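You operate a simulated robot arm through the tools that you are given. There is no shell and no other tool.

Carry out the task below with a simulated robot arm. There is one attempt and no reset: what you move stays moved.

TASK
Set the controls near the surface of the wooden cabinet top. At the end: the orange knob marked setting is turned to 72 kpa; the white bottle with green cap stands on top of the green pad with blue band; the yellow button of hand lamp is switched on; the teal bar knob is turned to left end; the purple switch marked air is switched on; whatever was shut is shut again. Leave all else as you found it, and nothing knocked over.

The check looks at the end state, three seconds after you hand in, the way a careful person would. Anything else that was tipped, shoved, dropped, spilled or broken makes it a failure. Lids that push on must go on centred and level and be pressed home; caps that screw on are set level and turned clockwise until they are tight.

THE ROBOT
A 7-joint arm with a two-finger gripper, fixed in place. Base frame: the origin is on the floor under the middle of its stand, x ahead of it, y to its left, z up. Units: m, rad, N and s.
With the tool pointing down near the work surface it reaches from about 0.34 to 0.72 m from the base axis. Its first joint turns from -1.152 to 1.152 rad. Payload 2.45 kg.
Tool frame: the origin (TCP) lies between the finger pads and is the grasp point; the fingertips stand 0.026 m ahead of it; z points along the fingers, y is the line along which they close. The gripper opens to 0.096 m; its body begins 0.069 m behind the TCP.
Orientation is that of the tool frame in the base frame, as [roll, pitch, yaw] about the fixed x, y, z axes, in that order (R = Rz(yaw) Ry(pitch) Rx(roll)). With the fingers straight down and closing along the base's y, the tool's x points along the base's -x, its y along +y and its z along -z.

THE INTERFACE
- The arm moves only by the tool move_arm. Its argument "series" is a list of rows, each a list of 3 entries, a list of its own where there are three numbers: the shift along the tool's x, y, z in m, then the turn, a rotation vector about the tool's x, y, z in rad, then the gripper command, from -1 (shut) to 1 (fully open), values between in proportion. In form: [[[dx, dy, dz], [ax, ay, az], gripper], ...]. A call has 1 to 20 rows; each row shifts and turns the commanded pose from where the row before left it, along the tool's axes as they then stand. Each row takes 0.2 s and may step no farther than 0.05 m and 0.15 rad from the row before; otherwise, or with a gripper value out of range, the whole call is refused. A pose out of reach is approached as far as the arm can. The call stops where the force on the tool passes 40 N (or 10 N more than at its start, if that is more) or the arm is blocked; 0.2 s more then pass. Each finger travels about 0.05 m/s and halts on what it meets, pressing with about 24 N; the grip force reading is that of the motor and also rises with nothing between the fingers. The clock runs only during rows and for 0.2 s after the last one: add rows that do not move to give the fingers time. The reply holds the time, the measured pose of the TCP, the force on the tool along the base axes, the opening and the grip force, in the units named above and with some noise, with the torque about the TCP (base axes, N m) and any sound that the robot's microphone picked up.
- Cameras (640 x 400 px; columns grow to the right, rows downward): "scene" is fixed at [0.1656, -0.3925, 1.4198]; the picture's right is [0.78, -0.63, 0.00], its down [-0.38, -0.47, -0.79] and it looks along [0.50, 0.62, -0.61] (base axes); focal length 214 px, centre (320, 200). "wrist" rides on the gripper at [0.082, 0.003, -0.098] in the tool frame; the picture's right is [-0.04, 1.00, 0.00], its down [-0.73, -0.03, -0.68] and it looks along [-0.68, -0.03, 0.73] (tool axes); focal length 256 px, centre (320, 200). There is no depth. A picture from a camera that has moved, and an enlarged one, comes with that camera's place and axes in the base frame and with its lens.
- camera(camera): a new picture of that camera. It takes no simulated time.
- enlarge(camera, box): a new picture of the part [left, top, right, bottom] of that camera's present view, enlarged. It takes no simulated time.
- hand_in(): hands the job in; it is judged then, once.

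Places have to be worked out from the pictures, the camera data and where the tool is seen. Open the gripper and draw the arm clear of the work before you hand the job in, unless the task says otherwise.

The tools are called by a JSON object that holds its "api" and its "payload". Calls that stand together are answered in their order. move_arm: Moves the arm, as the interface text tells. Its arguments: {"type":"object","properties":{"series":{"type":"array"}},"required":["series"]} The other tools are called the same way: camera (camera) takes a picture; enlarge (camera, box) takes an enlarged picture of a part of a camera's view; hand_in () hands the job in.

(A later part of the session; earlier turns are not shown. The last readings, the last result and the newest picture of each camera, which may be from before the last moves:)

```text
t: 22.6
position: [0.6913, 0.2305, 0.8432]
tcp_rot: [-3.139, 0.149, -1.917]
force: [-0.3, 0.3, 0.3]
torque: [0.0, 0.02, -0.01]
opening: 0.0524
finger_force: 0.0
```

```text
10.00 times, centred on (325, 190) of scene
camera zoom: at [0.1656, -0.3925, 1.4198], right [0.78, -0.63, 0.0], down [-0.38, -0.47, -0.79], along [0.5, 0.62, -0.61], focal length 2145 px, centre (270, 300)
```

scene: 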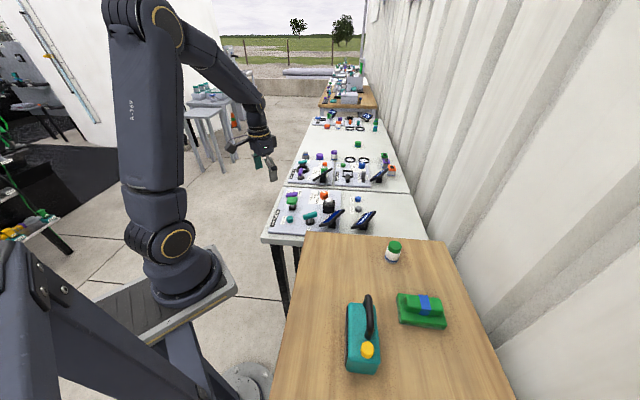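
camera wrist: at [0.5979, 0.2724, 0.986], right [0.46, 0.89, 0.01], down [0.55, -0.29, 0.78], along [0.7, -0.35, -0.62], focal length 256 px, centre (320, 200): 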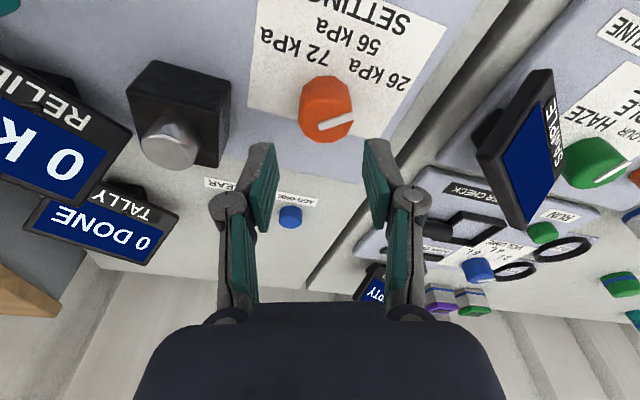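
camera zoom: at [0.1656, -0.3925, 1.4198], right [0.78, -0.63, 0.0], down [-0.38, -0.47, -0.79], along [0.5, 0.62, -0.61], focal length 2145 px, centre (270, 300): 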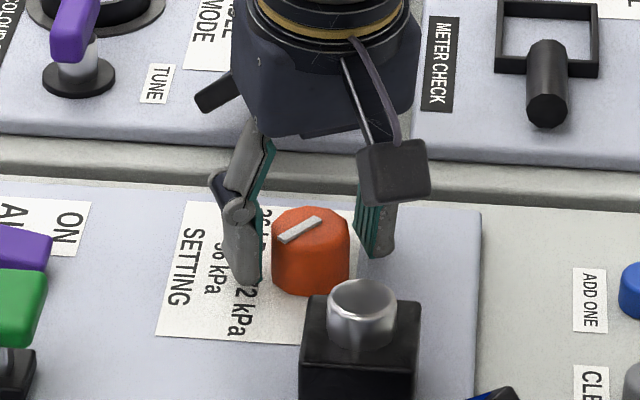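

Released. I lift straight up off the knob and straighten the tool to view the pointer from above.

{"api": "move_arm", "payload": {"series": [[[-0.0045, 0, -0.0297], [0, 0, 0], 0.1], [[-0.0045, 0, -0.0297], [0, 0, 0], 0.1], [[-0.003, 0, -0.0198], [0, 0, 0], 0.1], [[0, 0, 0], [0, 0.075, 0], 0.1], [[0, 0, 0], [0, 0.075, 0], 0.1], [[0, 0, 0], [0, 0, 0.148], 0.1], [[0, 0, 0], [0, 0, 0.148], 0.1], [[0, 0, 0], [0, 0, 0.148], 0.1], [[0, 0, 0], [0, 0, 0.148], 0.1], [[0, 0, 0], [0, 0, 0.148], 0.1], [[0, 0, 0], [0, 0, 0.148], 0.1], [[0, 0, 0], [0, 0, 0.148], 0.1], [[0, 0, 0], [0, 0, 0.148], 0.1], [[0, 0, 0], [0, 0, 0], 0.1]]}}

{"api": "camera", "payload": {"camera": "wrist"}}

{"api": "enlarge", "payload": {"camera": "wrist", "box": [220, 0, 420, 160]}}

{"api": "enlarge", "payload": {"camera": "scene", "box": [300, 170, 350, 210]}}

```text
t: 25.6
position: [0.6868, 0.2306, 0.9246]
tcp_rot: [-3.139, 0.0, -3.104]
force: [-0.5, 0.1, 0.6]
torque: [-0.01, 0.01, -0.01]
opening: 0.0528
finger_force: 0.1
out of reach, approached as far as the arm can: row 5
```

```text
taken
camera wrist: at [0.6045, 0.2315, 1.0233], right [0.0, 1.0, 0.0], down [0.73, 0.0, 0.68], along [0.68, 0.0, -0.73], focal length 256 px, centre (320, 200)
```

wrist: 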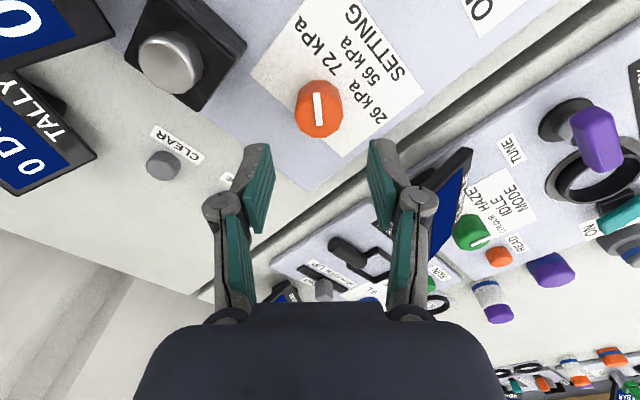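

```text
2.50 times, centred on (320, 80) of wrist
camera zoom: at [0.6045, 0.2315, 1.0233], right [0.0, 1.0, 0.0], down [0.73, 0.0, 0.68], along [0.68, 0.0, -0.73], focal length 640 px, centre (320, 500)
```

zoom: 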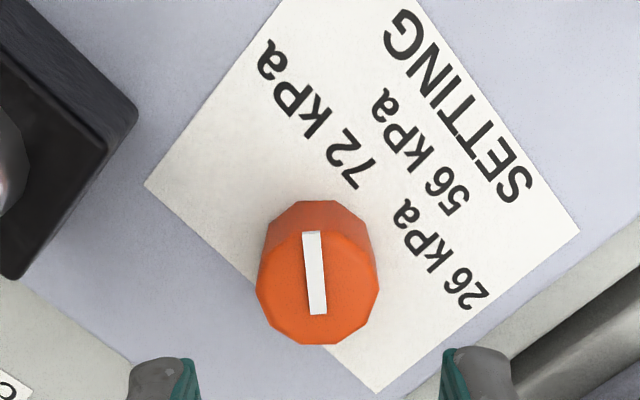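

```text
10.00 times, centred on (325, 190) of scene
camera zoom: at [0.1656, -0.3925, 1.4198], right [0.78, -0.63, 0.0], down [-0.38, -0.47, -0.79], along [0.5, 0.62, -0.61], focal length 2145 px, centre (270, 300)
```

zoom: 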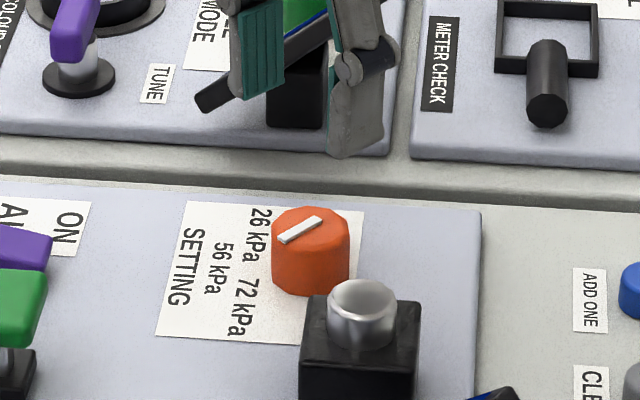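

The pointer now measures ≈181–184° against 72 kPa label direction ≈182°: the setting is right on 72 kPa. Next I move over the bar knob and align the fingers across it.

{"api": "move_arm", "payload": {"series": [[[0.038, -0.0225, -0.003], [0, 0, 0], 0.1], [[0.038, -0.0225, -0.003], [0, 0, 0], 0.1], [[0.038, -0.0225, -0.003], [0, 0, 0], 0.1], [[0.038, -0.0225, -0.003], [0, 0, 0], 0.1], [[0, 0, 0], [0, 0, 0.14], 0.1], [[0, 0, 0], [0, 0, 0.14], 0.1], [[0, 0, 0], [0, 0, 0], 0.1]]}}

{"api": "camera", "payload": {"camera": "wrist"}}

{"api": "enlarge", "payload": {"camera": "scene", "box": [270, 170, 390, 250]}}

```text
t: 27.2
position: [0.5379, 0.1352, 0.9351]
tcp_rot: [3.142, 0.002, 2.902]
force: [0.6, 0.7, 0.0]
torque: [0.02, 0.02, 0.0]
opening: 0.0529
finger_force: 0.1
```

```text
taken
camera wrist: at [0.4588, 0.1581, 1.0331], right [0.28, 0.96, 0.0], down [0.7, -0.2, 0.68], along [0.65, -0.19, -0.73], focal length 256 px, centre (320, 200)
```

wrist: 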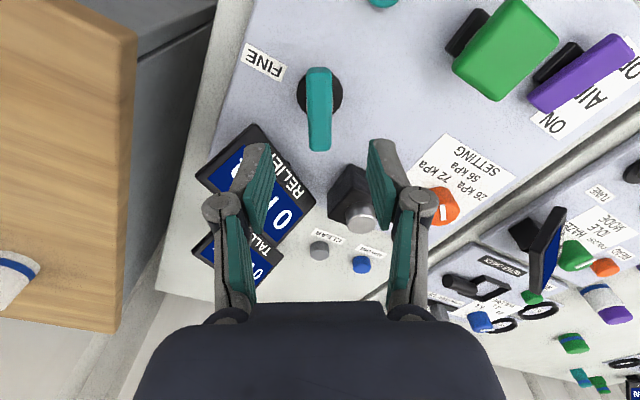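

```text
5.00 times, centred on (330, 210) of scene
camera zoom: at [0.1656, -0.3925, 1.4198], right [0.78, -0.63, 0.0], down [-0.38, -0.47, -0.79], along [0.5, 0.62, -0.61], focal length 1072 px, centre (270, 150)
```

zoom: 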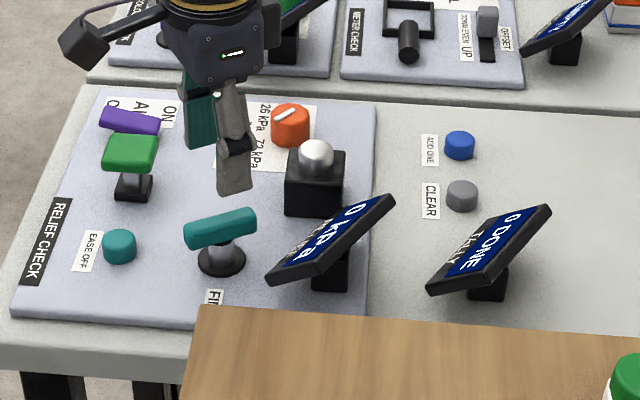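

The fingers straddle the bar, which is ≈18 mm wide. I narrow the opening to 0.036 m to keep clear of the display and lower around the bar.

{"api": "move_arm", "payload": {"series": [[[0, 0, 0.01], [0, 0, 0], -0.25], [[0, 0, 0.02], [0, 0, 0], -0.25], [[0, 0, 0.025], [0, 0, 0], -0.25], [[0, 0, 0.015], [0, 0, 0], -0.25], [[0, 0, 0], [0, 0, 0], -0.25]]}}

{"api": "camera", "payload": {"camera": "wrist"}}

{"api": "enlarge", "payload": {"camera": "scene", "box": [280, 180, 360, 240]}}

```text
t: 28.4
position: [0.539, 0.1352, 0.8661]
tcp_rot: [-3.14, 0.002, 2.902]
force: [0.0, -1.4, -0.2]
torque: [0.0, -0.03, -0.02]
opening: 0.0356
finger_force: 0.0
```

```text
taken
camera wrist: at [0.4603, 0.1569, 0.965], right [0.28, 0.96, 0.0], down [0.71, -0.2, 0.68], along [0.65, -0.19, -0.73], focal length 256 px, centre (320, 200)
```

wrist: 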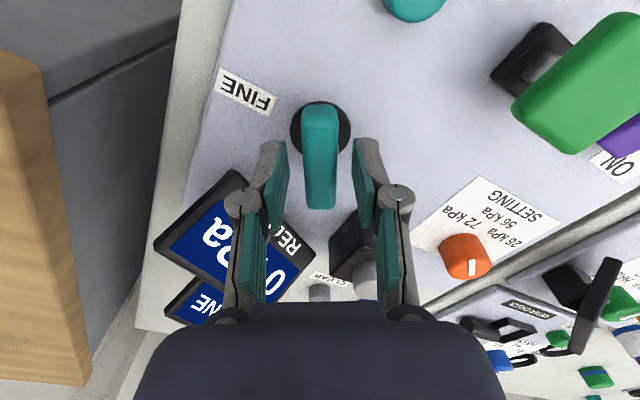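

```text
6.67 times, centred on (320, 210) of scene
camera zoom: at [0.1656, -0.3925, 1.4198], right [0.78, -0.63, 0.0], down [-0.38, -0.47, -0.79], along [0.5, 0.62, -0.61], focal length 1430 px, centre (320, 133)
```

zoom: 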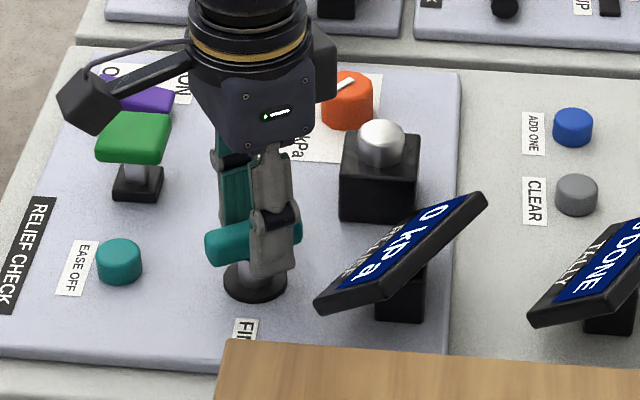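

Well centred; I shift 2.5 mm toward the axis, lower another 12 mm and close on the bar.

{"api": "move_arm", "payload": {"series": [[[0.0025, 0, 0.006], [0, 0, 0], -0.25], [[0, 0, 0.006], [0, 0, 0], -0.25], [[0, 0, 0], [0, 0, 0], -1], [[0, 0, 0], [0, 0, 0], -1], [[0, 0, 0], [0, 0, 0], -1]]}}

{"api": "camera", "payload": {"camera": "wrist"}}

```text
t: 29.6
position: [0.5359, 0.136, 0.8552]
tcp_rot: [3.14, 0.004, 2.903]
force: [1.9, 10.0, -3.0]
torque: [0.28, -0.24, 0.01]
opening: 0.0216
finger_force: 45.0
```

```text
taken
camera wrist: at [0.4572, 0.1576, 0.9529], right [0.27, 0.96, 0.0], down [0.7, -0.2, 0.68], along [0.65, -0.19, -0.73], focal length 256 px, centre (320, 200)
```

wrist: 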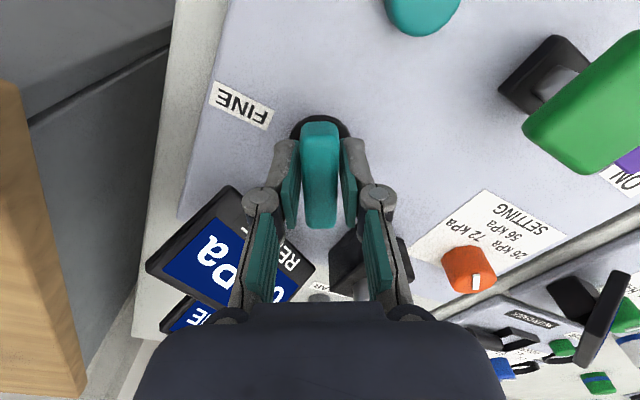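

The bar is gripped (0.022 m). I now turn it counter-clockwise seen from above (to the left) in small steps, watching the torque for the end stop.

{"api": "move_arm", "payload": {"series": [[[0, 0.0005, 0], [0, 0, -0.08], -1], [[0, 0, 0], [0, 0, -0.08], -1], [[0, 0, 0], [0, 0, -0.08], -1]]}}

{"api": "camera", "payload": {"camera": "wrist"}}

{"api": "enlarge", "payload": {"camera": "scene", "box": [280, 180, 360, 240]}}

```text
t: 30.4
position: [0.5352, 0.1353, 0.8546]
tcp_rot: [-3.14, 0.0, -3.138]
force: [0.3, 6.4, 6.6]
torque: [0.17, 0.35, -0.01]
opening: 0.0217
finger_force: 44.9
```

```text
taken
camera wrist: at [0.4542, 0.1381, 0.9529], right [0.04, 1.0, 0.0], down [0.73, -0.03, 0.68], along [0.68, -0.03, -0.73], focal length 256 px, centre (320, 200)
```

wrist: 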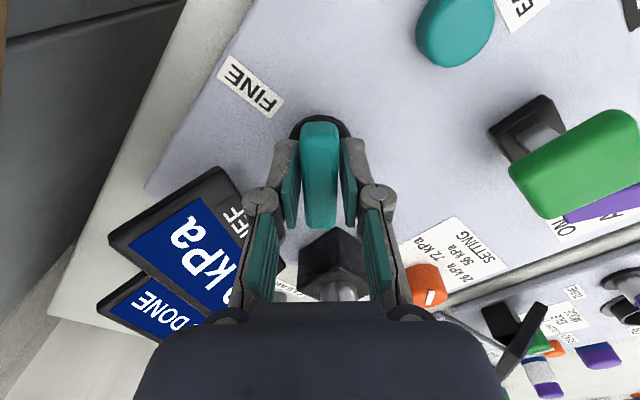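

```text
6.67 times, centred on (320, 210) of scene
camera zoom: at [0.1655, -0.3924, 1.4198], right [0.78, -0.63, 0.0], down [-0.38, -0.47, -0.79], along [0.5, 0.62, -0.61], focal length 1430 px, centre (320, 133)
```

zoom: 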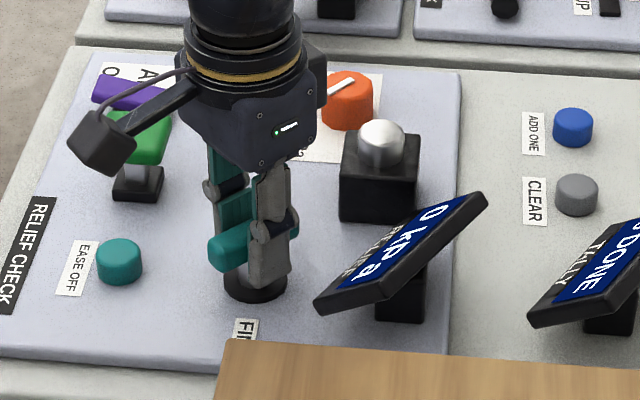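

The bar turns freely. I continue in small steps.

{"api": "move_arm", "payload": {"series": [[[0, 0, 0], [0, 0, -0.08], -1], [[0, 0, 0], [0, 0, -0.08], -1], [[0, 0, 0], [0, 0, -0.08], -1]]}}

{"api": "camera", "payload": {"camera": "wrist"}}

{"api": "enlarge", "payload": {"camera": "scene", "box": [280, 180, 360, 240]}}

```text
t: 31.2
position: [0.536, 0.1337, 0.8545]
tcp_rot: [-3.137, 0.001, -2.901]
force: [2.1, -0.5, -1.2]
torque: [0.03, -0.26, -0.02]
opening: 0.0217
finger_force: 45.3
```

```text
taken
camera wrist: at [0.4559, 0.1185, 0.953], right [-0.2, 0.98, 0.0], down [0.72, 0.15, 0.68], along [0.67, 0.13, -0.73], focal length 256 px, centre (320, 200)
```

wrist: 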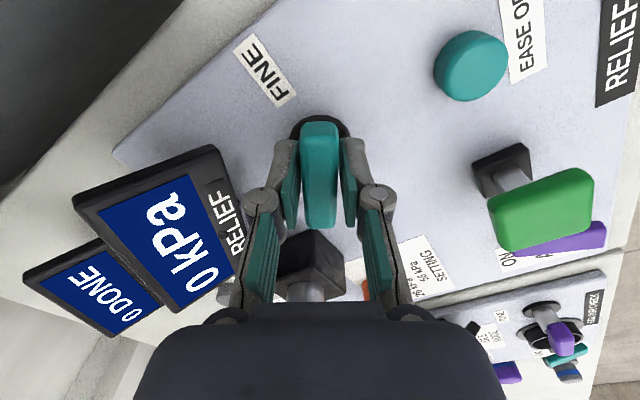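

```text
6.67 times, centred on (320, 210) of scene
camera zoom: at [0.1656, -0.3925, 1.4197], right [0.78, -0.63, 0.0], down [-0.38, -0.47, -0.79], along [0.5, 0.62, -0.61], focal length 1430 px, centre (320, 133)
```

zoom: 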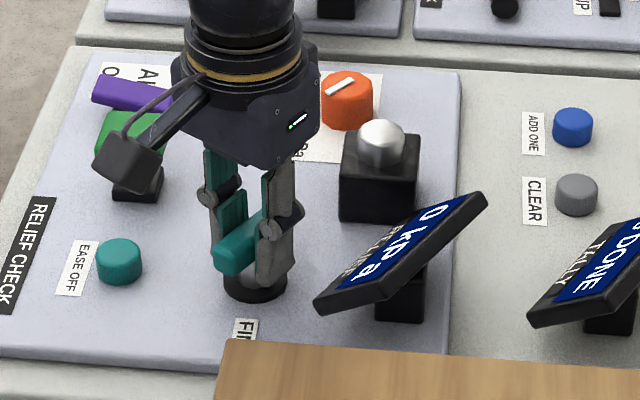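

Still free (torque ≈ −0.02). I continue turning toward the left stop.

{"api": "move_arm", "payload": {"series": [[[0, 0, 0], [0, 0, -0.08], -1], [[0, 0, 0], [0, 0, -0.08], -1], [[0, 0, 0], [0, 0, -0.08], -1], [[0, 0, 0], [0, 0, -0.08], -1]]}}

{"api": "camera", "payload": {"camera": "wrist"}}

{"api": "enlarge", "payload": {"camera": "scene", "box": [280, 180, 360, 240]}}

```text
t: 32.2
position: [0.5356, 0.133, 0.8548]
tcp_rot: [-3.139, -0.006, -2.58]
force: [-3.7, -13.3, -0.8]
torque: [0.08, -0.62, -0.02]
opening: 0.0217
finger_force: 45.5
```

```text
taken
camera wrist: at [0.4655, 0.0938, 0.9533], right [-0.5, 0.87, 0.0], down [0.64, 0.37, 0.68], along [0.59, 0.33, -0.74], focal length 256 px, centre (320, 200)
```

wrist: 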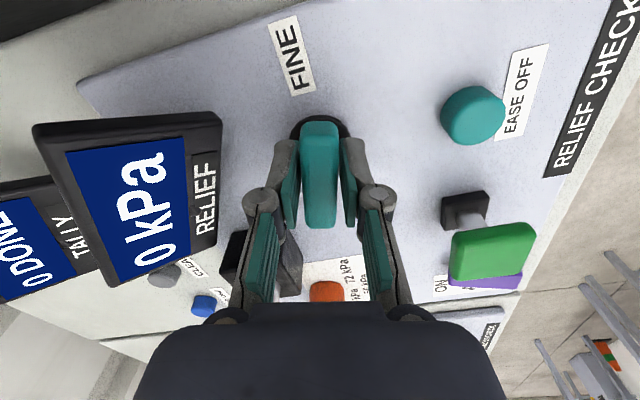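

```text
6.67 times, centred on (320, 210) of scene
camera zoom: at [0.1655, -0.3928, 1.4197], right [0.78, -0.63, 0.0], down [-0.38, -0.47, -0.79], along [0.5, 0.62, -0.61], focal length 1430 px, centre (320, 133)
```

zoom: 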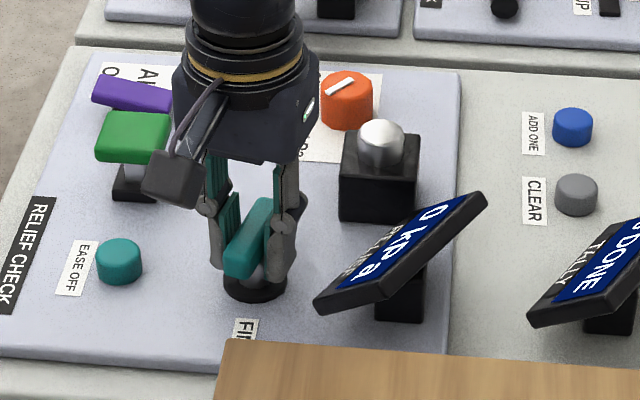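

Now ~75° left of "up" on the panel, still no stop. I relieve the side load and go on.

{"api": "move_arm", "payload": {"series": [[[0.001, -0.001, 0], [0, 0, -0.06], -1], [[0, 0, 0], [0, 0, -0.08], -1], [[0, 0, 0], [0, 0, -0.08], -1]]}}

{"api": "enlarge", "payload": {"camera": "wrist", "box": [200, 60, 440, 260]}}

{"api": "enlarge", "payload": {"camera": "scene", "box": [280, 180, 360, 240]}}

```text
t: 33.0
position: [0.5355, 0.1331, 0.8548]
tcp_rot: [-3.138, 0.0, -2.361]
force: [5.2, -11.5, -1.9]
torque: [-0.83, 0.55, -0.04]
opening: 0.0218
finger_force: 45.1
```

```text
2.00 times, centred on (320, 160) of wrist
camera zoom: at [0.476, 0.0788, 0.953], right [-0.68, 0.74, 0.0], down [0.54, 0.5, 0.68], along [0.5, 0.46, -0.73], focal length 512 px, centre (320, 280)
```

zoom: 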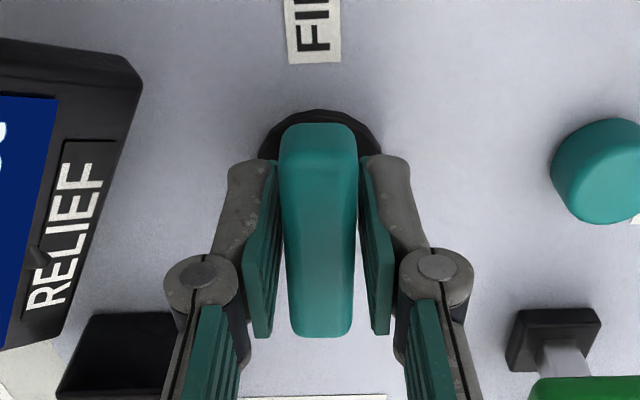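

```text
6.67 times, centred on (320, 210) of scene
camera zoom: at [0.1657, -0.3928, 1.4197], right [0.78, -0.63, 0.0], down [-0.38, -0.47, -0.79], along [0.5, 0.62, -0.61], focal length 1430 px, centre (320, 133)
```

zoom: 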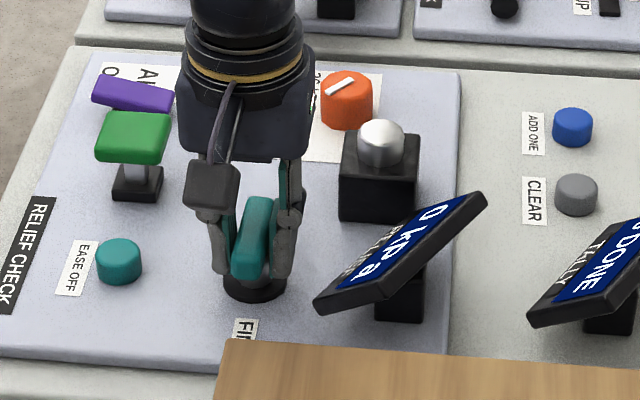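

Still moving with the fingers. I continue a bit further, checking for the stop.

{"api": "move_arm", "payload": {"series": [[[0, -0.001, 0], [0, 0, -0.06], -1], [[0, 0, 0], [0, 0, -0.07], -1], [[0, 0, 0], [0, 0, -0.07], -1]]}}

{"api": "enlarge", "payload": {"camera": "wrist", "box": [200, 60, 440, 260]}}

{"api": "enlarge", "payload": {"camera": "scene", "box": [280, 180, 360, 240]}}

```text
t: 33.8
position: [0.5368, 0.1334, 0.8558]
tcp_rot: [-3.141, 0.001, -2.161]
force: [2.9, -1.8, -2.4]
torque: [-0.12, -0.01, -1.39]
opening: 0.022
finger_force: 45.1
```

```text
2.00 times, centred on (320, 160) of wrist
camera zoom: at [0.489, 0.0684, 0.9529], right [-0.81, 0.59, 0.0], down [0.43, 0.59, 0.68], along [0.4, 0.55, -0.73], focal length 512 px, centre (320, 280)
```

zoom: 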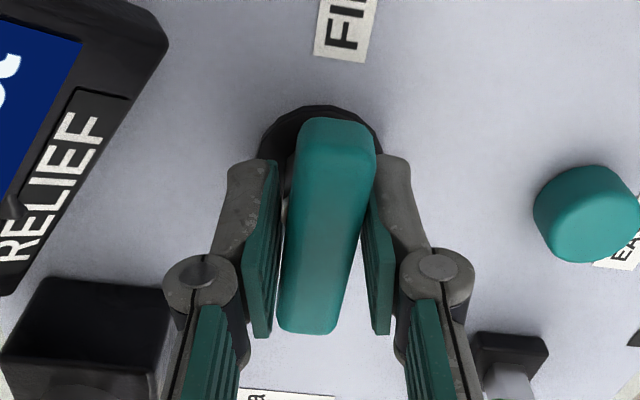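

```text
6.67 times, centred on (320, 210) of scene
camera zoom: at [0.1657, -0.3925, 1.4197], right [0.78, -0.63, 0.0], down [-0.38, -0.47, -0.79], along [0.5, 0.62, -0.61], focal length 1430 px, centre (320, 133)
```

zoom: 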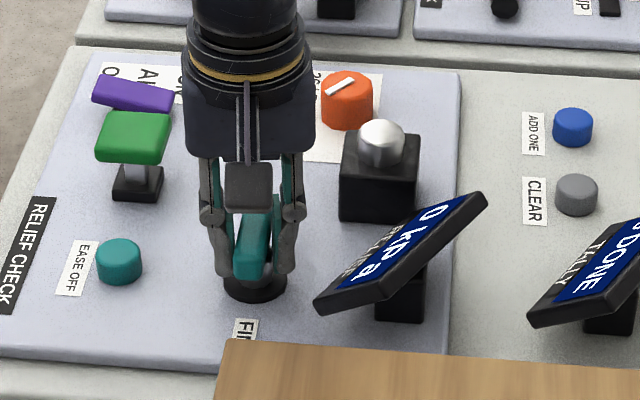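

The torque jumped to −1.4 N·m and the bar no longer follows: it is at the left stop. I open the fingers and lift straight up, then check.

{"api": "move_arm", "payload": {"series": [[[0, 0, 0], [0, 0, 0], -0.1], [[0, 0, 0], [0, 0, 0], -0.1], [[0, 0, 0], [0, 0, 0], -0.1], [[0, 0, -0.02], [0, 0, 0], -0.1], [[0, 0, -0.03], [0, 0, 0], -0.1], [[0, 0, -0.03], [0, 0, 0], -0.1], [[0, 0, 0], [0, 0, 0], -0.1]]}}

{"api": "camera", "payload": {"camera": "wrist"}}

{"api": "enlarge", "payload": {"camera": "scene", "box": [270, 170, 390, 250]}}

```text
t: 35.4
position: [0.5373, 0.1332, 0.9334]
tcp_rot: [-3.139, -0.001, -2.16]
force: [0.4, -0.6, -0.9]
torque: [0.0, -0.04, 0.01]
opening: 0.0433
finger_force: 0.0
```

```text
taken
camera wrist: at [0.4888, 0.0676, 1.0327], right [-0.81, 0.59, 0.0], down [0.43, 0.59, 0.68], along [0.4, 0.55, -0.74], focal length 256 px, centre (320, 200)
```

wrist: 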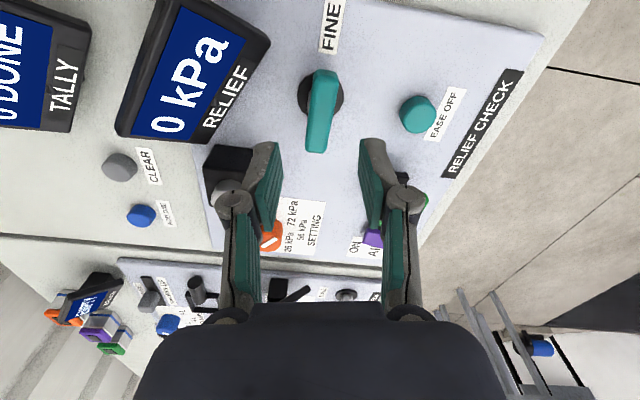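

```text
5.00 times, centred on (330, 210) of scene
camera zoom: at [0.1656, -0.3925, 1.4198], right [0.78, -0.63, 0.0], down [-0.38, -0.47, -0.79], along [0.5, 0.62, -0.61], focal length 1072 px, centre (270, 150)
```

zoom: 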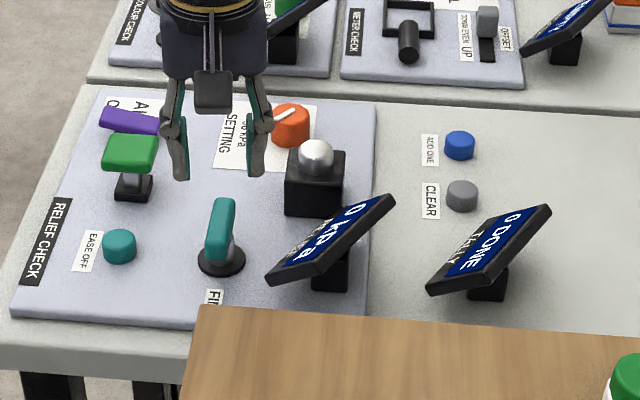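

The bar now lies about 90° left of the panel's up, at its end stop. Next the bottle and pad: I rise, straighten the tool and move over the wooden top to look.

{"api": "move_arm", "payload": {"series": [[[0, 0, -0.04], [0, 0, 0.14], 0.2], [[0, 0, -0.04], [0, 0, 0.14], 0.5], [[0, 0, -0.04], [0, 0, 0.14], 0.8], [[0, 0, -0.03], [0, 0, 0.14], 1], [[0, 0, 0], [0, 0, 0.14], 1], [[0, 0, 0], [0, 0, 0.14], 1], [[0, 0, 0], [0, 0, 0.14], 1], [[0.01, -0.048, 0], [0, 0, 0], 1], [[0.01, -0.048, 0], [0, 0, 0], 1], [[0.01, -0.048, 0], [0, 0, 0], 1], [[0.01, -0.048, 0], [0, 0, 0], 1], [[0, -0.048, 0], [0, 0, 0], 1], [[0, -0.048, 0], [0, 0, 0], 1], [[0, -0.048, 0], [0, 0, 0], 1], [[0, 0, 0], [0, 0, 0], 1]]}}

{"api": "camera", "payload": {"camera": "wrist"}}

{"api": "camera", "payload": {"camera": "scene"}}

```text
t: 38.6
position: [0.4954, -0.2026, 1.0849]
tcp_rot: [-3.139, 0.001, -3.141]
force: [-0.3, 0.8, -0.5]
torque: [0.01, 0.02, -0.01]
opening: 0.096
finger_force: 0.1
```

```text
taken
camera wrist: at [0.4141, -0.1984, 1.1827], right [0.04, 1.0, 0.0], down [0.73, -0.03, 0.68], along [0.68, -0.03, -0.73], focal length 256 px, centre (320, 200)
```

wrist: 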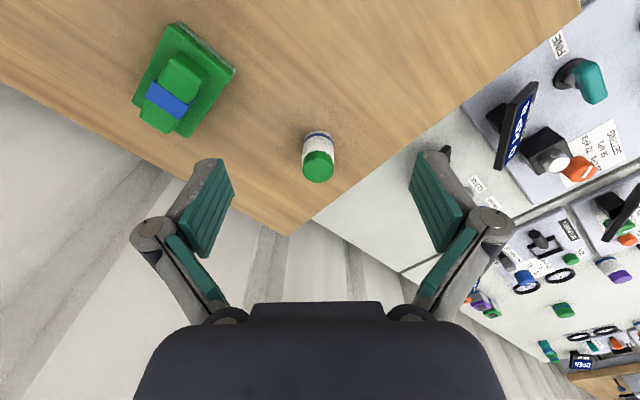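

```text
taken
```

scene: 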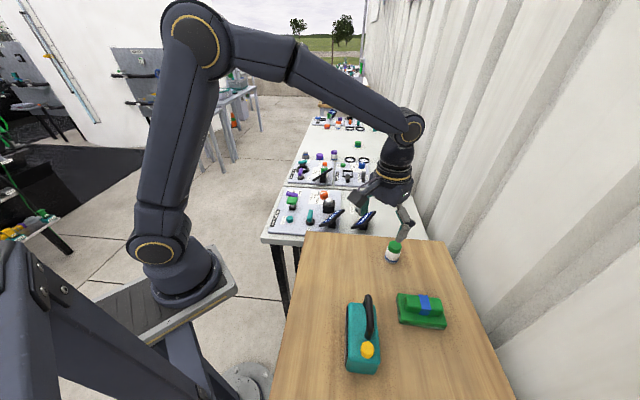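

{"api": "enlarge", "payload": {"camera": "wrist", "box": [110, 10, 350, 200]}}

{"api": "enlarge", "payload": {"camera": "scene", "box": [370, 230, 470, 340]}}

{"api": "enlarge", "payload": {"camera": "scene", "box": [330, 280, 460, 390]}}

```text
2.11 times, centred on (230, 105) of wrist
camera zoom: at [0.4141, -0.1984, 1.1827], right [0.04, 1.0, 0.0], down [0.73, -0.03, 0.68], along [0.68, -0.03, -0.73], focal length 539 px, centre (510, 400)
```

zoom: 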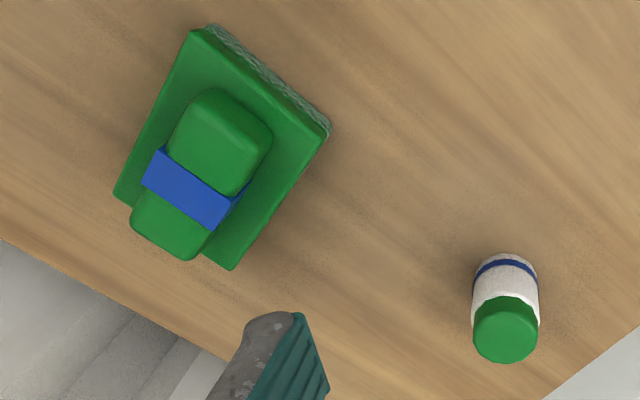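

```text
3.64 times, centred on (420, 285) of scene
camera zoom: at [0.1655, -0.3926, 1.4198], right [0.78, -0.63, 0.0], down [-0.38, -0.47, -0.79], along [0.5, 0.62, -0.61], focal length 780 px, centre (-44, -109)
```

zoom: 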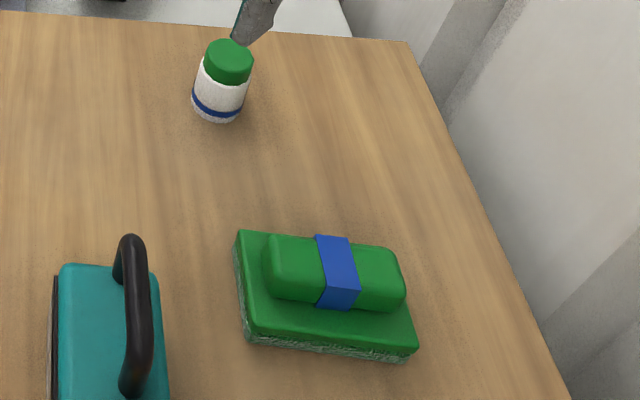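

```text
3.64 times, centred on (395, 335) of scene
camera zoom: at [0.1655, -0.3926, 1.4198], right [0.78, -0.63, 0.0], down [-0.38, -0.47, -0.79], along [0.5, 0.62, -0.61], focal length 780 px, centre (47, -291)
```

zoom: 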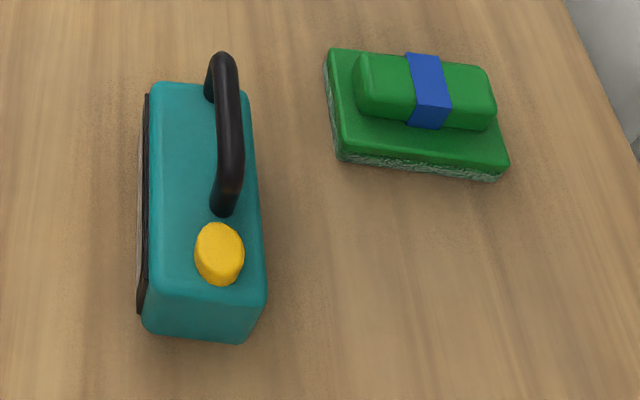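

The pad's band top centre triangulates to (0.505, −0.348, 0.939) and the bottle to about (0.595, −0.209), from z≈0.872 to 0.94. I move above the bottle to refine its position.

{"api": "move_arm", "payload": {"series": [[[-0.033, -0.002, 0.025], [0, 0, 0], 1], [[-0.033, -0.002, 0.025], [0, 0, 0], 1], [[-0.033, -0.002, 0.025], [0, 0, 0], 1], [[0, 0, 0], [0, 0, 0], 1]]}}

{"api": "camera", "payload": {"camera": "wrist"}}

{"api": "enlarge", "payload": {"camera": "scene", "box": [360, 200, 440, 270]}}

```text
t: 39.6
position: [0.5939, -0.208, 1.0096]
tcp_rot: [-3.14, -0.002, -3.141]
force: [0.0, 0.5, 0.2]
torque: [0.0, 0.01, -0.01]
opening: 0.0959
finger_force: 0.0
```

```text
taken
camera wrist: at [0.512, -0.2037, 1.1077], right [0.04, 1.0, 0.0], down [0.73, -0.03, 0.68], along [0.68, -0.03, -0.73], focal length 256 px, centre (320, 200)
```

wrist: 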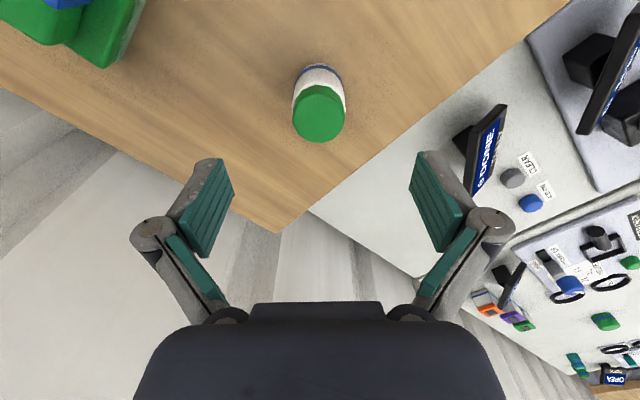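

```text
5.71 times, centred on (400, 235) of scene
camera zoom: at [0.1656, -0.3925, 1.4198], right [0.78, -0.63, 0.0], down [-0.38, -0.47, -0.79], along [0.5, 0.62, -0.61], focal length 1226 px, centre (-137, 0)
```

zoom: 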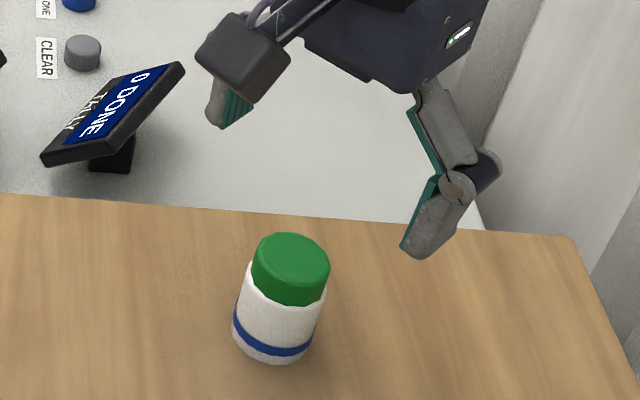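

The bottle centre measures (0.592, −0.208), right under the tool. I lower to grip the body (tips ≈9 mm above the wood) and close gently.

{"api": "move_arm", "payload": {"series": [[[0.0015, 0, 0.035], [0, 0, 0], 1], [[0, 0, 0.035], [0, 0, 0], 1], [[0, 0, 0.02], [0, 0, 0], 0.6], [[0, 0, 0.012], [0, 0, 0], 0.3], [[0, 0, 0], [0, 0, 0], 0.1], [[0, 0, 0], [0, 0, 0], 0.0]]}}

{"api": "camera", "payload": {"camera": "wrist"}}

{"api": "enlarge", "payload": {"camera": "scene", "box": [360, 200, 440, 270]}}

```text
t: 41.0
position: [0.595, -0.2092, 0.9055]
tcp_rot: [-3.141, 0.0, -3.141]
force: [1.0, 0.4, 0.1]
torque: [0.02, -0.03, 0.01]
opening: 0.048
finger_force: 0.1
```

```text
taken
camera wrist: at [0.5143, -0.2055, 1.0052], right [0.04, 1.0, 0.0], down [0.73, -0.03, 0.68], along [0.68, -0.03, -0.73], focal length 256 px, centre (320, 200)
```

wrist: 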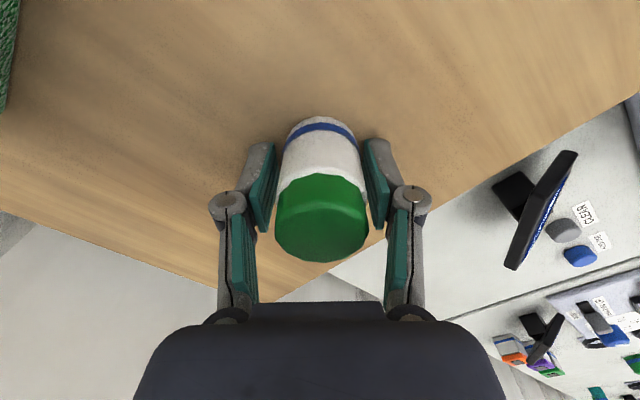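

```text
5.71 times, centred on (400, 235) of scene
camera zoom: at [0.1656, -0.3925, 1.4198], right [0.78, -0.63, 0.0], down [-0.38, -0.47, -0.79], along [0.5, 0.62, -0.61], focal length 1226 px, centre (-137, 0)
```

zoom: 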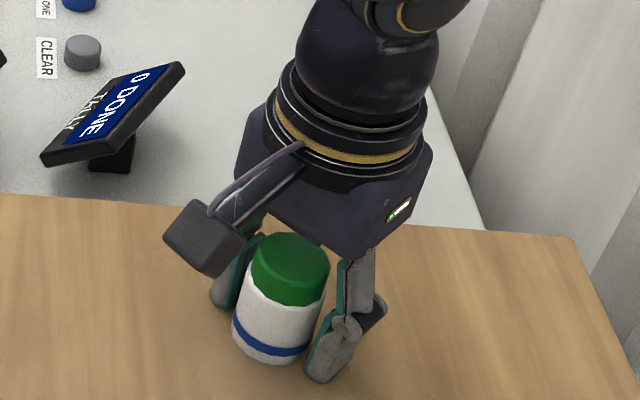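

Fingers straddle the bottle well. I close on it.

{"api": "move_arm", "payload": {"series": [[[0, 0, 0], [0, 0, 0], -1], [[0, 0, 0], [0, 0, 0], -1], [[0, 0, 0], [0, 0, 0], -1]]}}

{"api": "enlarge", "payload": {"camera": "scene", "box": [360, 200, 440, 270]}}

```text
t: 41.8
position: [0.5956, -0.2098, 0.9076]
tcp_rot: [-3.14, 0.001, -3.139]
force: [-0.8, 4.4, 8.3]
torque: [0.31, 0.03, 0.01]
opening: 0.0388
finger_force: 24.0
```

```text
5.71 times, centred on (400, 235) of scene
camera zoom: at [0.1654, -0.3924, 1.4198], right [0.78, -0.63, 0.0], down [-0.38, -0.47, -0.79], along [0.5, 0.62, -0.61], focal length 1226 px, centre (-137, 0)
```

zoom: 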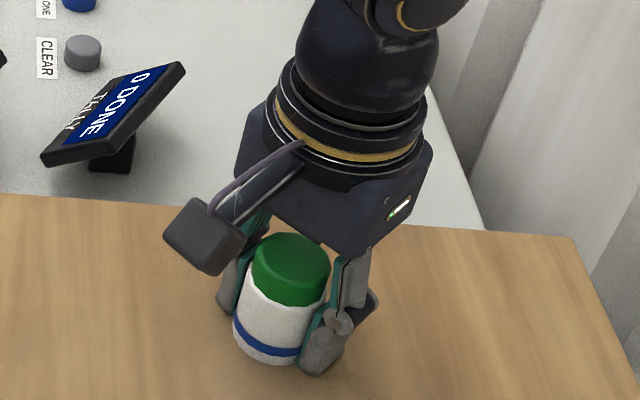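

Gripped firmly (0.0388 m). I lift straight up 12 cm and look at how the bottle sits in the gripper.

{"api": "move_arm", "payload": {"series": [[[0, 0, -0.01], [0, 0, 0], -1], [[0, 0, -0.03], [0, 0, 0], -1], [[0, 0, -0.04], [0, 0, 0], -1], [[0, 0, -0.04], [0, 0, 0], -1], [[0, 0, 0], [0, 0, 0], -1]]}}

{"api": "camera", "payload": {"camera": "wrist"}}

{"api": "enlarge", "payload": {"camera": "scene", "box": [340, 170, 460, 270]}}

```text
t: 43.0
position: [0.5917, -0.2099, 1.0278]
tcp_rot: [-3.141, 0.0, 3.141]
force: [-1.7, 0.3, -0.4]
torque: [-0.02, -0.05, 0.02]
opening: 0.0386
finger_force: 24.0
```

```text
taken
camera wrist: at [0.5106, -0.2059, 1.1265], right [0.04, 1.0, 0.0], down [0.73, -0.03, 0.68], along [0.68, -0.03, -0.73], focal length 256 px, centre (320, 200)
```

wrist: 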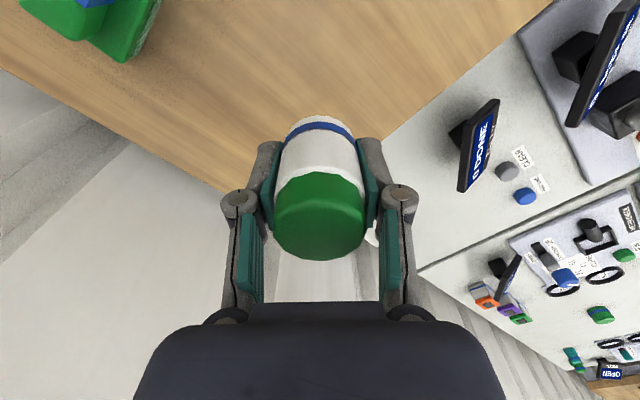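

```text
4.00 times, centred on (400, 220) of scene
camera zoom: at [0.1656, -0.3925, 1.4198], right [0.78, -0.63, 0.0], down [-0.38, -0.47, -0.79], along [0.5, 0.62, -0.61], focal length 858 px, centre (0, 120)
```

zoom: 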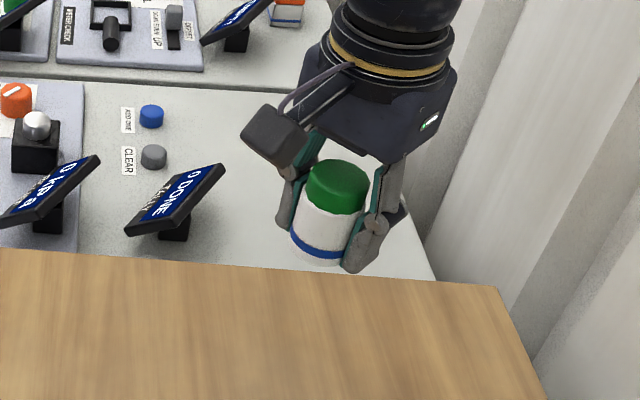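

The bottle hangs upright, centred in the fingers, base ≈0.036 m below the TCP. I carry it over the pad at this height.

{"api": "move_arm", "payload": {"series": [[[0.0213, -0.0343, 0], [0, 0, 0], -1], [[0.0213, -0.0343, 0], [0, 0, 0], -1], [[0.0213, -0.0343, 0], [0, 0, 0], -1], [[0.0213, -0.0343, 0], [0, 0, 0], -1], [[0, 0, 0], [0, 0, 0], -1]]}}

{"api": "camera", "payload": {"camera": "wrist"}}

{"api": "enlarge", "payload": {"camera": "scene", "box": [340, 240, 480, 350]}}

```text
t: 44.2
position: [0.5068, -0.3454, 1.0307]
tcp_rot: [-3.138, -0.001, -3.139]
force: [-1.1, -0.6, -0.5]
torque: [-0.01, 0.02, 0.01]
opening: 0.0388
finger_force: 23.9
```

```text
taken
camera wrist: at [0.4265, -0.3424, 1.129], right [0.04, 1.0, 0.0], down [0.73, -0.03, 0.68], along [0.68, -0.03, -0.73], focal length 256 px, centre (320, 200)
```

wrist: 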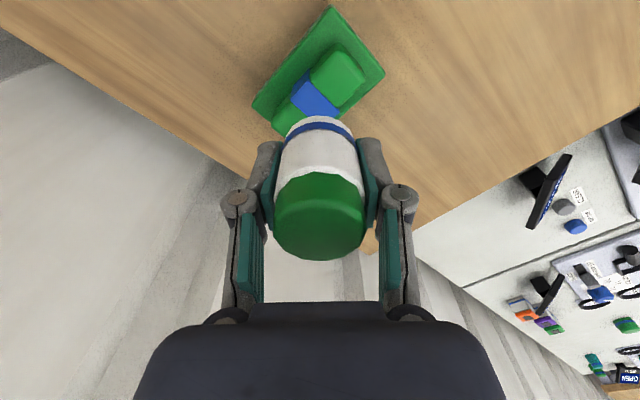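

```text
3.64 times, centred on (410, 295) of scene
camera zoom: at [0.1655, -0.3926, 1.4198], right [0.78, -0.63, 0.0], down [-0.38, -0.47, -0.79], along [0.5, 0.62, -0.61], focal length 780 px, centre (-7, -146)
```

zoom: 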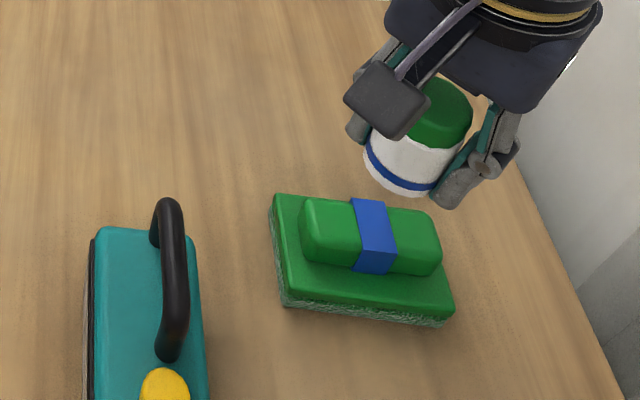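

I zoom into both views to verify the alignment of the bottle with the pad's top block.

{"api": "enlarge", "payload": {"camera": "wrist", "box": [230, 0, 410, 180]}}

{"api": "enlarge", "payload": {"camera": "scene", "box": [400, 250, 480, 340]}}

```text
2.22 times, centred on (320, 90) of wrist
camera zoom: at [0.4265, -0.3424, 1.129], right [0.04, 1.0, 0.0], down [0.73, -0.03, 0.68], along [0.68, -0.03, -0.73], focal length 569 px, centre (320, 444)
```

zoom: 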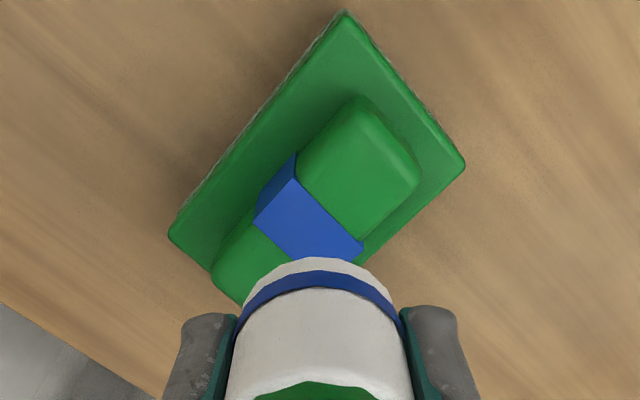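

```text
4.44 times, centred on (440, 295) of scene
camera zoom: at [0.1655, -0.3926, 1.4198], right [0.78, -0.63, 0.0], down [-0.38, -0.47, -0.79], along [0.5, 0.62, -0.61], focal length 953 px, centre (-213, -222)
```

zoom: 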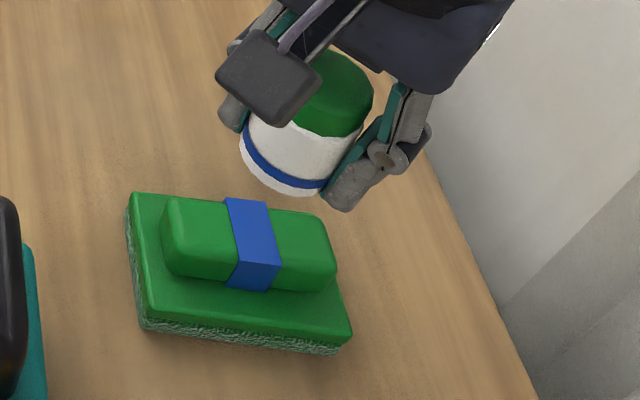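

Band centre computes to (0.505, −0.350), 31 mm wide; the bottle base is at about (0.5077, −0.347). I shift by (−2.5, −2) mm and lower until just above the pad.

{"api": "move_arm", "payload": {"series": [[[0.0025, -0.002, 0.01], [0, 0, 0], -1], [[0, 0, 0.02], [0, 0, 0], -1], [[0, 0, 0.015], [0, 0, 0], -1], [[0, 0, 0], [0, 0, 0], -1]]}}

{"api": "enlarge", "payload": {"camera": "wrist", "box": [200, 0, 440, 200]}}

{"api": "enlarge", "payload": {"camera": "scene", "box": [390, 250, 470, 340]}}

```text
t: 45.2
position: [0.5066, -0.3468, 0.9833]
tcp_rot: [-3.14, 0.001, -3.142]
force: [-0.6, 0.4, -0.7]
torque: [-0.01, 0.01, 0.01]
opening: 0.0386
finger_force: 24.3
```

```text
2.00 times, centred on (320, 100) of wrist
camera zoom: at [0.425, -0.3433, 1.0823], right [0.04, 1.0, 0.0], down [0.73, -0.03, 0.68], along [0.68, -0.03, -0.73], focal length 512 px, centre (320, 400)
```

zoom: 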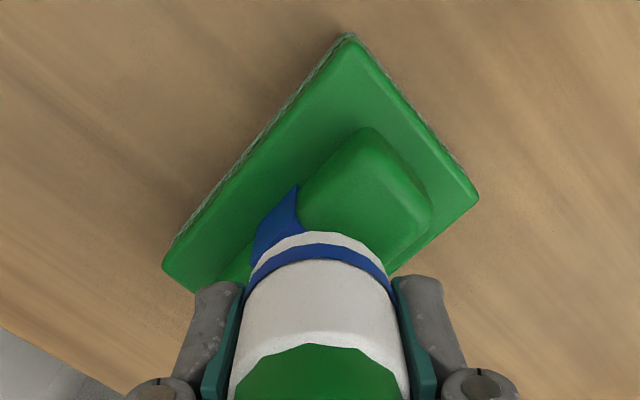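

```text
4.44 times, centred on (430, 295) of scene
camera zoom: at [0.1656, -0.3925, 1.4198], right [0.78, -0.63, 0.0], down [-0.38, -0.47, -0.79], along [0.5, 0.62, -0.61], focal length 953 px, centre (-169, -222)
```

zoom: 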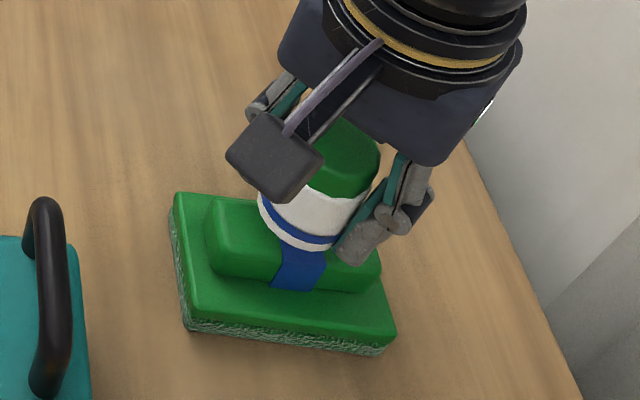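

About 3 mm off across the block; I correct by (−2, −2) mm, then lower in 2 mm steps to contact.

{"api": "move_arm", "payload": {"series": [[[0.002, -0.0022, 0], [0, 0, 0], -1], [[0, 0, 0.003], [0, 0, 0], -1], [[0, 0, 0.002], [0, 0, 0], -1], [[0, 0, 0.002], [0, 0, 0], -1]]}}

{"api": "enlarge", "payload": {"camera": "scene", "box": [390, 250, 470, 340]}}

{"api": "enlarge", "payload": {"camera": "wrist", "box": [200, 0, 440, 200]}}

```text
t: 46.2
position: [0.5044, -0.3491, 0.977]
tcp_rot: [-3.14, 0.0, -3.14]
force: [-0.9, -0.6, -1.0]
torque: [-0.01, -0.02, 0.0]
opening: 0.0386
finger_force: 24.3
```

```text
4.44 times, centred on (430, 295) of scene
camera zoom: at [0.1656, -0.3925, 1.4198], right [0.78, -0.63, 0.0], down [-0.38, -0.47, -0.79], along [0.5, 0.62, -0.61], focal length 953 px, centre (-169, -222)
```

zoom: 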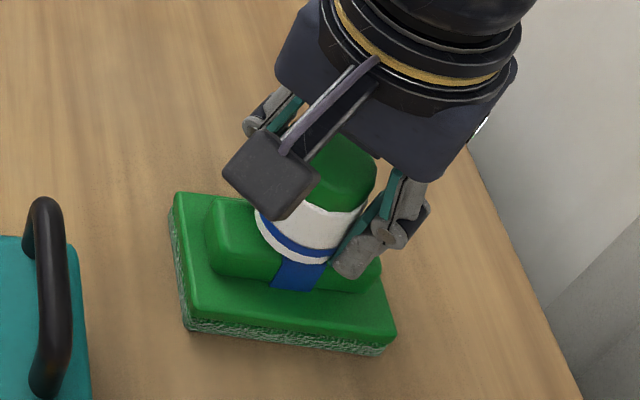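

```text
2.00 times, centred on (320, 100) of wrist
camera zoom: at [0.4233, -0.3452, 1.0749], right [0.04, 1.0, 0.0], down [0.73, -0.03, 0.68], along [0.68, -0.03, -0.73], focal length 512 px, centre (320, 400)
```

zoom: 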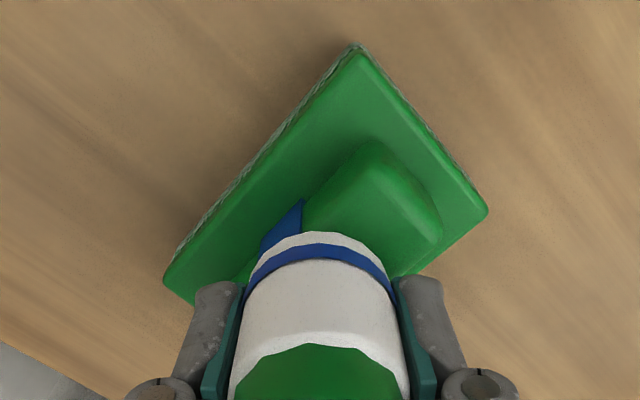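

No contact yet (base ≈0.941). I keep lowering in 1 mm steps, watching the vertical force.

{"api": "move_arm", "payload": {"series": [[[0, 0, 0.001], [0, 0, 0], -1], [[0, 0, 0.001], [0, 0, 0], -1], [[0, 0, 0.001], [0, 0, 0], -1]]}}

{"api": "enlarge", "payload": {"camera": "scene", "box": [390, 250, 470, 340]}}

```text
t: 47.0
position: [0.5046, -0.3498, 0.9732]
tcp_rot: [-3.14, -0.001, 3.141]
force: [0.4, -0.2, -0.2]
torque: [0.02, 0.01, 0.0]
opening: 0.0388
finger_force: 24.0
```

```text
4.44 times, centred on (430, 295) of scene
camera zoom: at [0.1656, -0.3925, 1.4198], right [0.78, -0.63, 0.0], down [-0.38, -0.47, -0.79], along [0.5, 0.62, -0.61], focal length 953 px, centre (-169, -222)
```

zoom: 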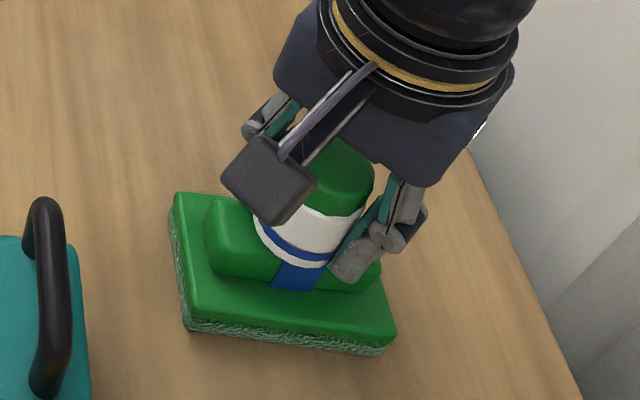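

{"api": "move_arm", "payload": {"series": [[[0, 0, 0.001], [0, 0, 0], -1], [[0, 0, 0.001], [0, 0, 0], -1], [[0, 0, 0], [0, 0, 0], -1]]}}

{"api": "enlarge", "payload": {"camera": "wrist", "box": [200, 0, 440, 200]}}

```text
t: 47.8
position: [0.5049, -0.3492, 0.9713]
tcp_rot: [-3.139, 0.0, 3.141]
force: [0.1, -0.3, -0.5]
torque: [0.01, 0.03, 0.02]
opening: 0.0388
finger_force: 24.7
```

```text
2.00 times, centred on (320, 100) of wrist
camera zoom: at [0.4233, -0.346, 1.0697], right [0.04, 1.0, 0.0], down [0.73, -0.03, 0.68], along [0.68, -0.03, -0.73], focal length 512 px, centre (320, 400)
```

zoom: 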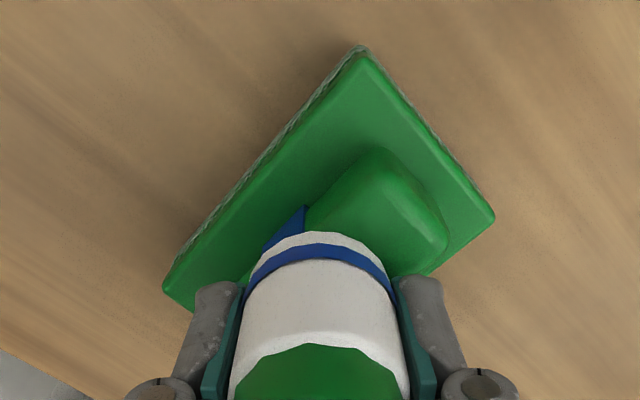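

Still no contact force. I continue 1 mm at a time.

{"api": "move_arm", "payload": {"series": [[[0, 0, 0.001], [0, 0, 0], -1], [[0, 0, 0.001], [0, 0, 0], -1], [[0, 0, 0], [0, 0, 0], -1]]}}

{"api": "enlarge", "payload": {"camera": "scene", "box": [400, 260, 450, 310]}}

```text
t: 48.6
position: [0.5047, -0.3507, 0.9694]
tcp_rot: [-3.14, 0.001, -3.141]
force: [0.7, 0.5, -0.3]
torque: [0.03, -0.04, 0.02]
opening: 0.0386
finger_force: 24.3
```

```text
8.00 times, centred on (425, 285) of scene
camera zoom: at [0.1656, -0.3925, 1.4198], right [0.78, -0.63, 0.0], down [-0.38, -0.47, -0.79], along [0.5, 0.62, -0.61], focal length 1716 px, centre (-520, -480)
```

zoom: 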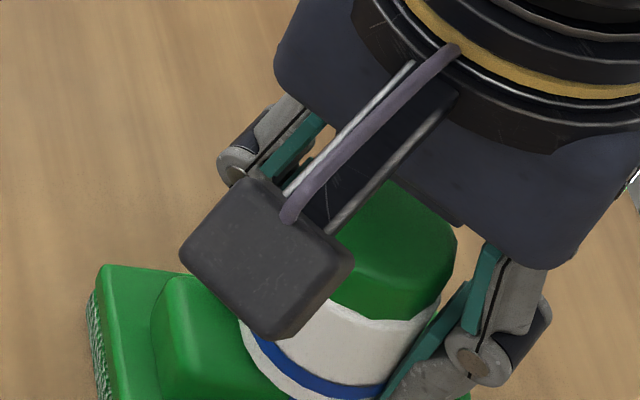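

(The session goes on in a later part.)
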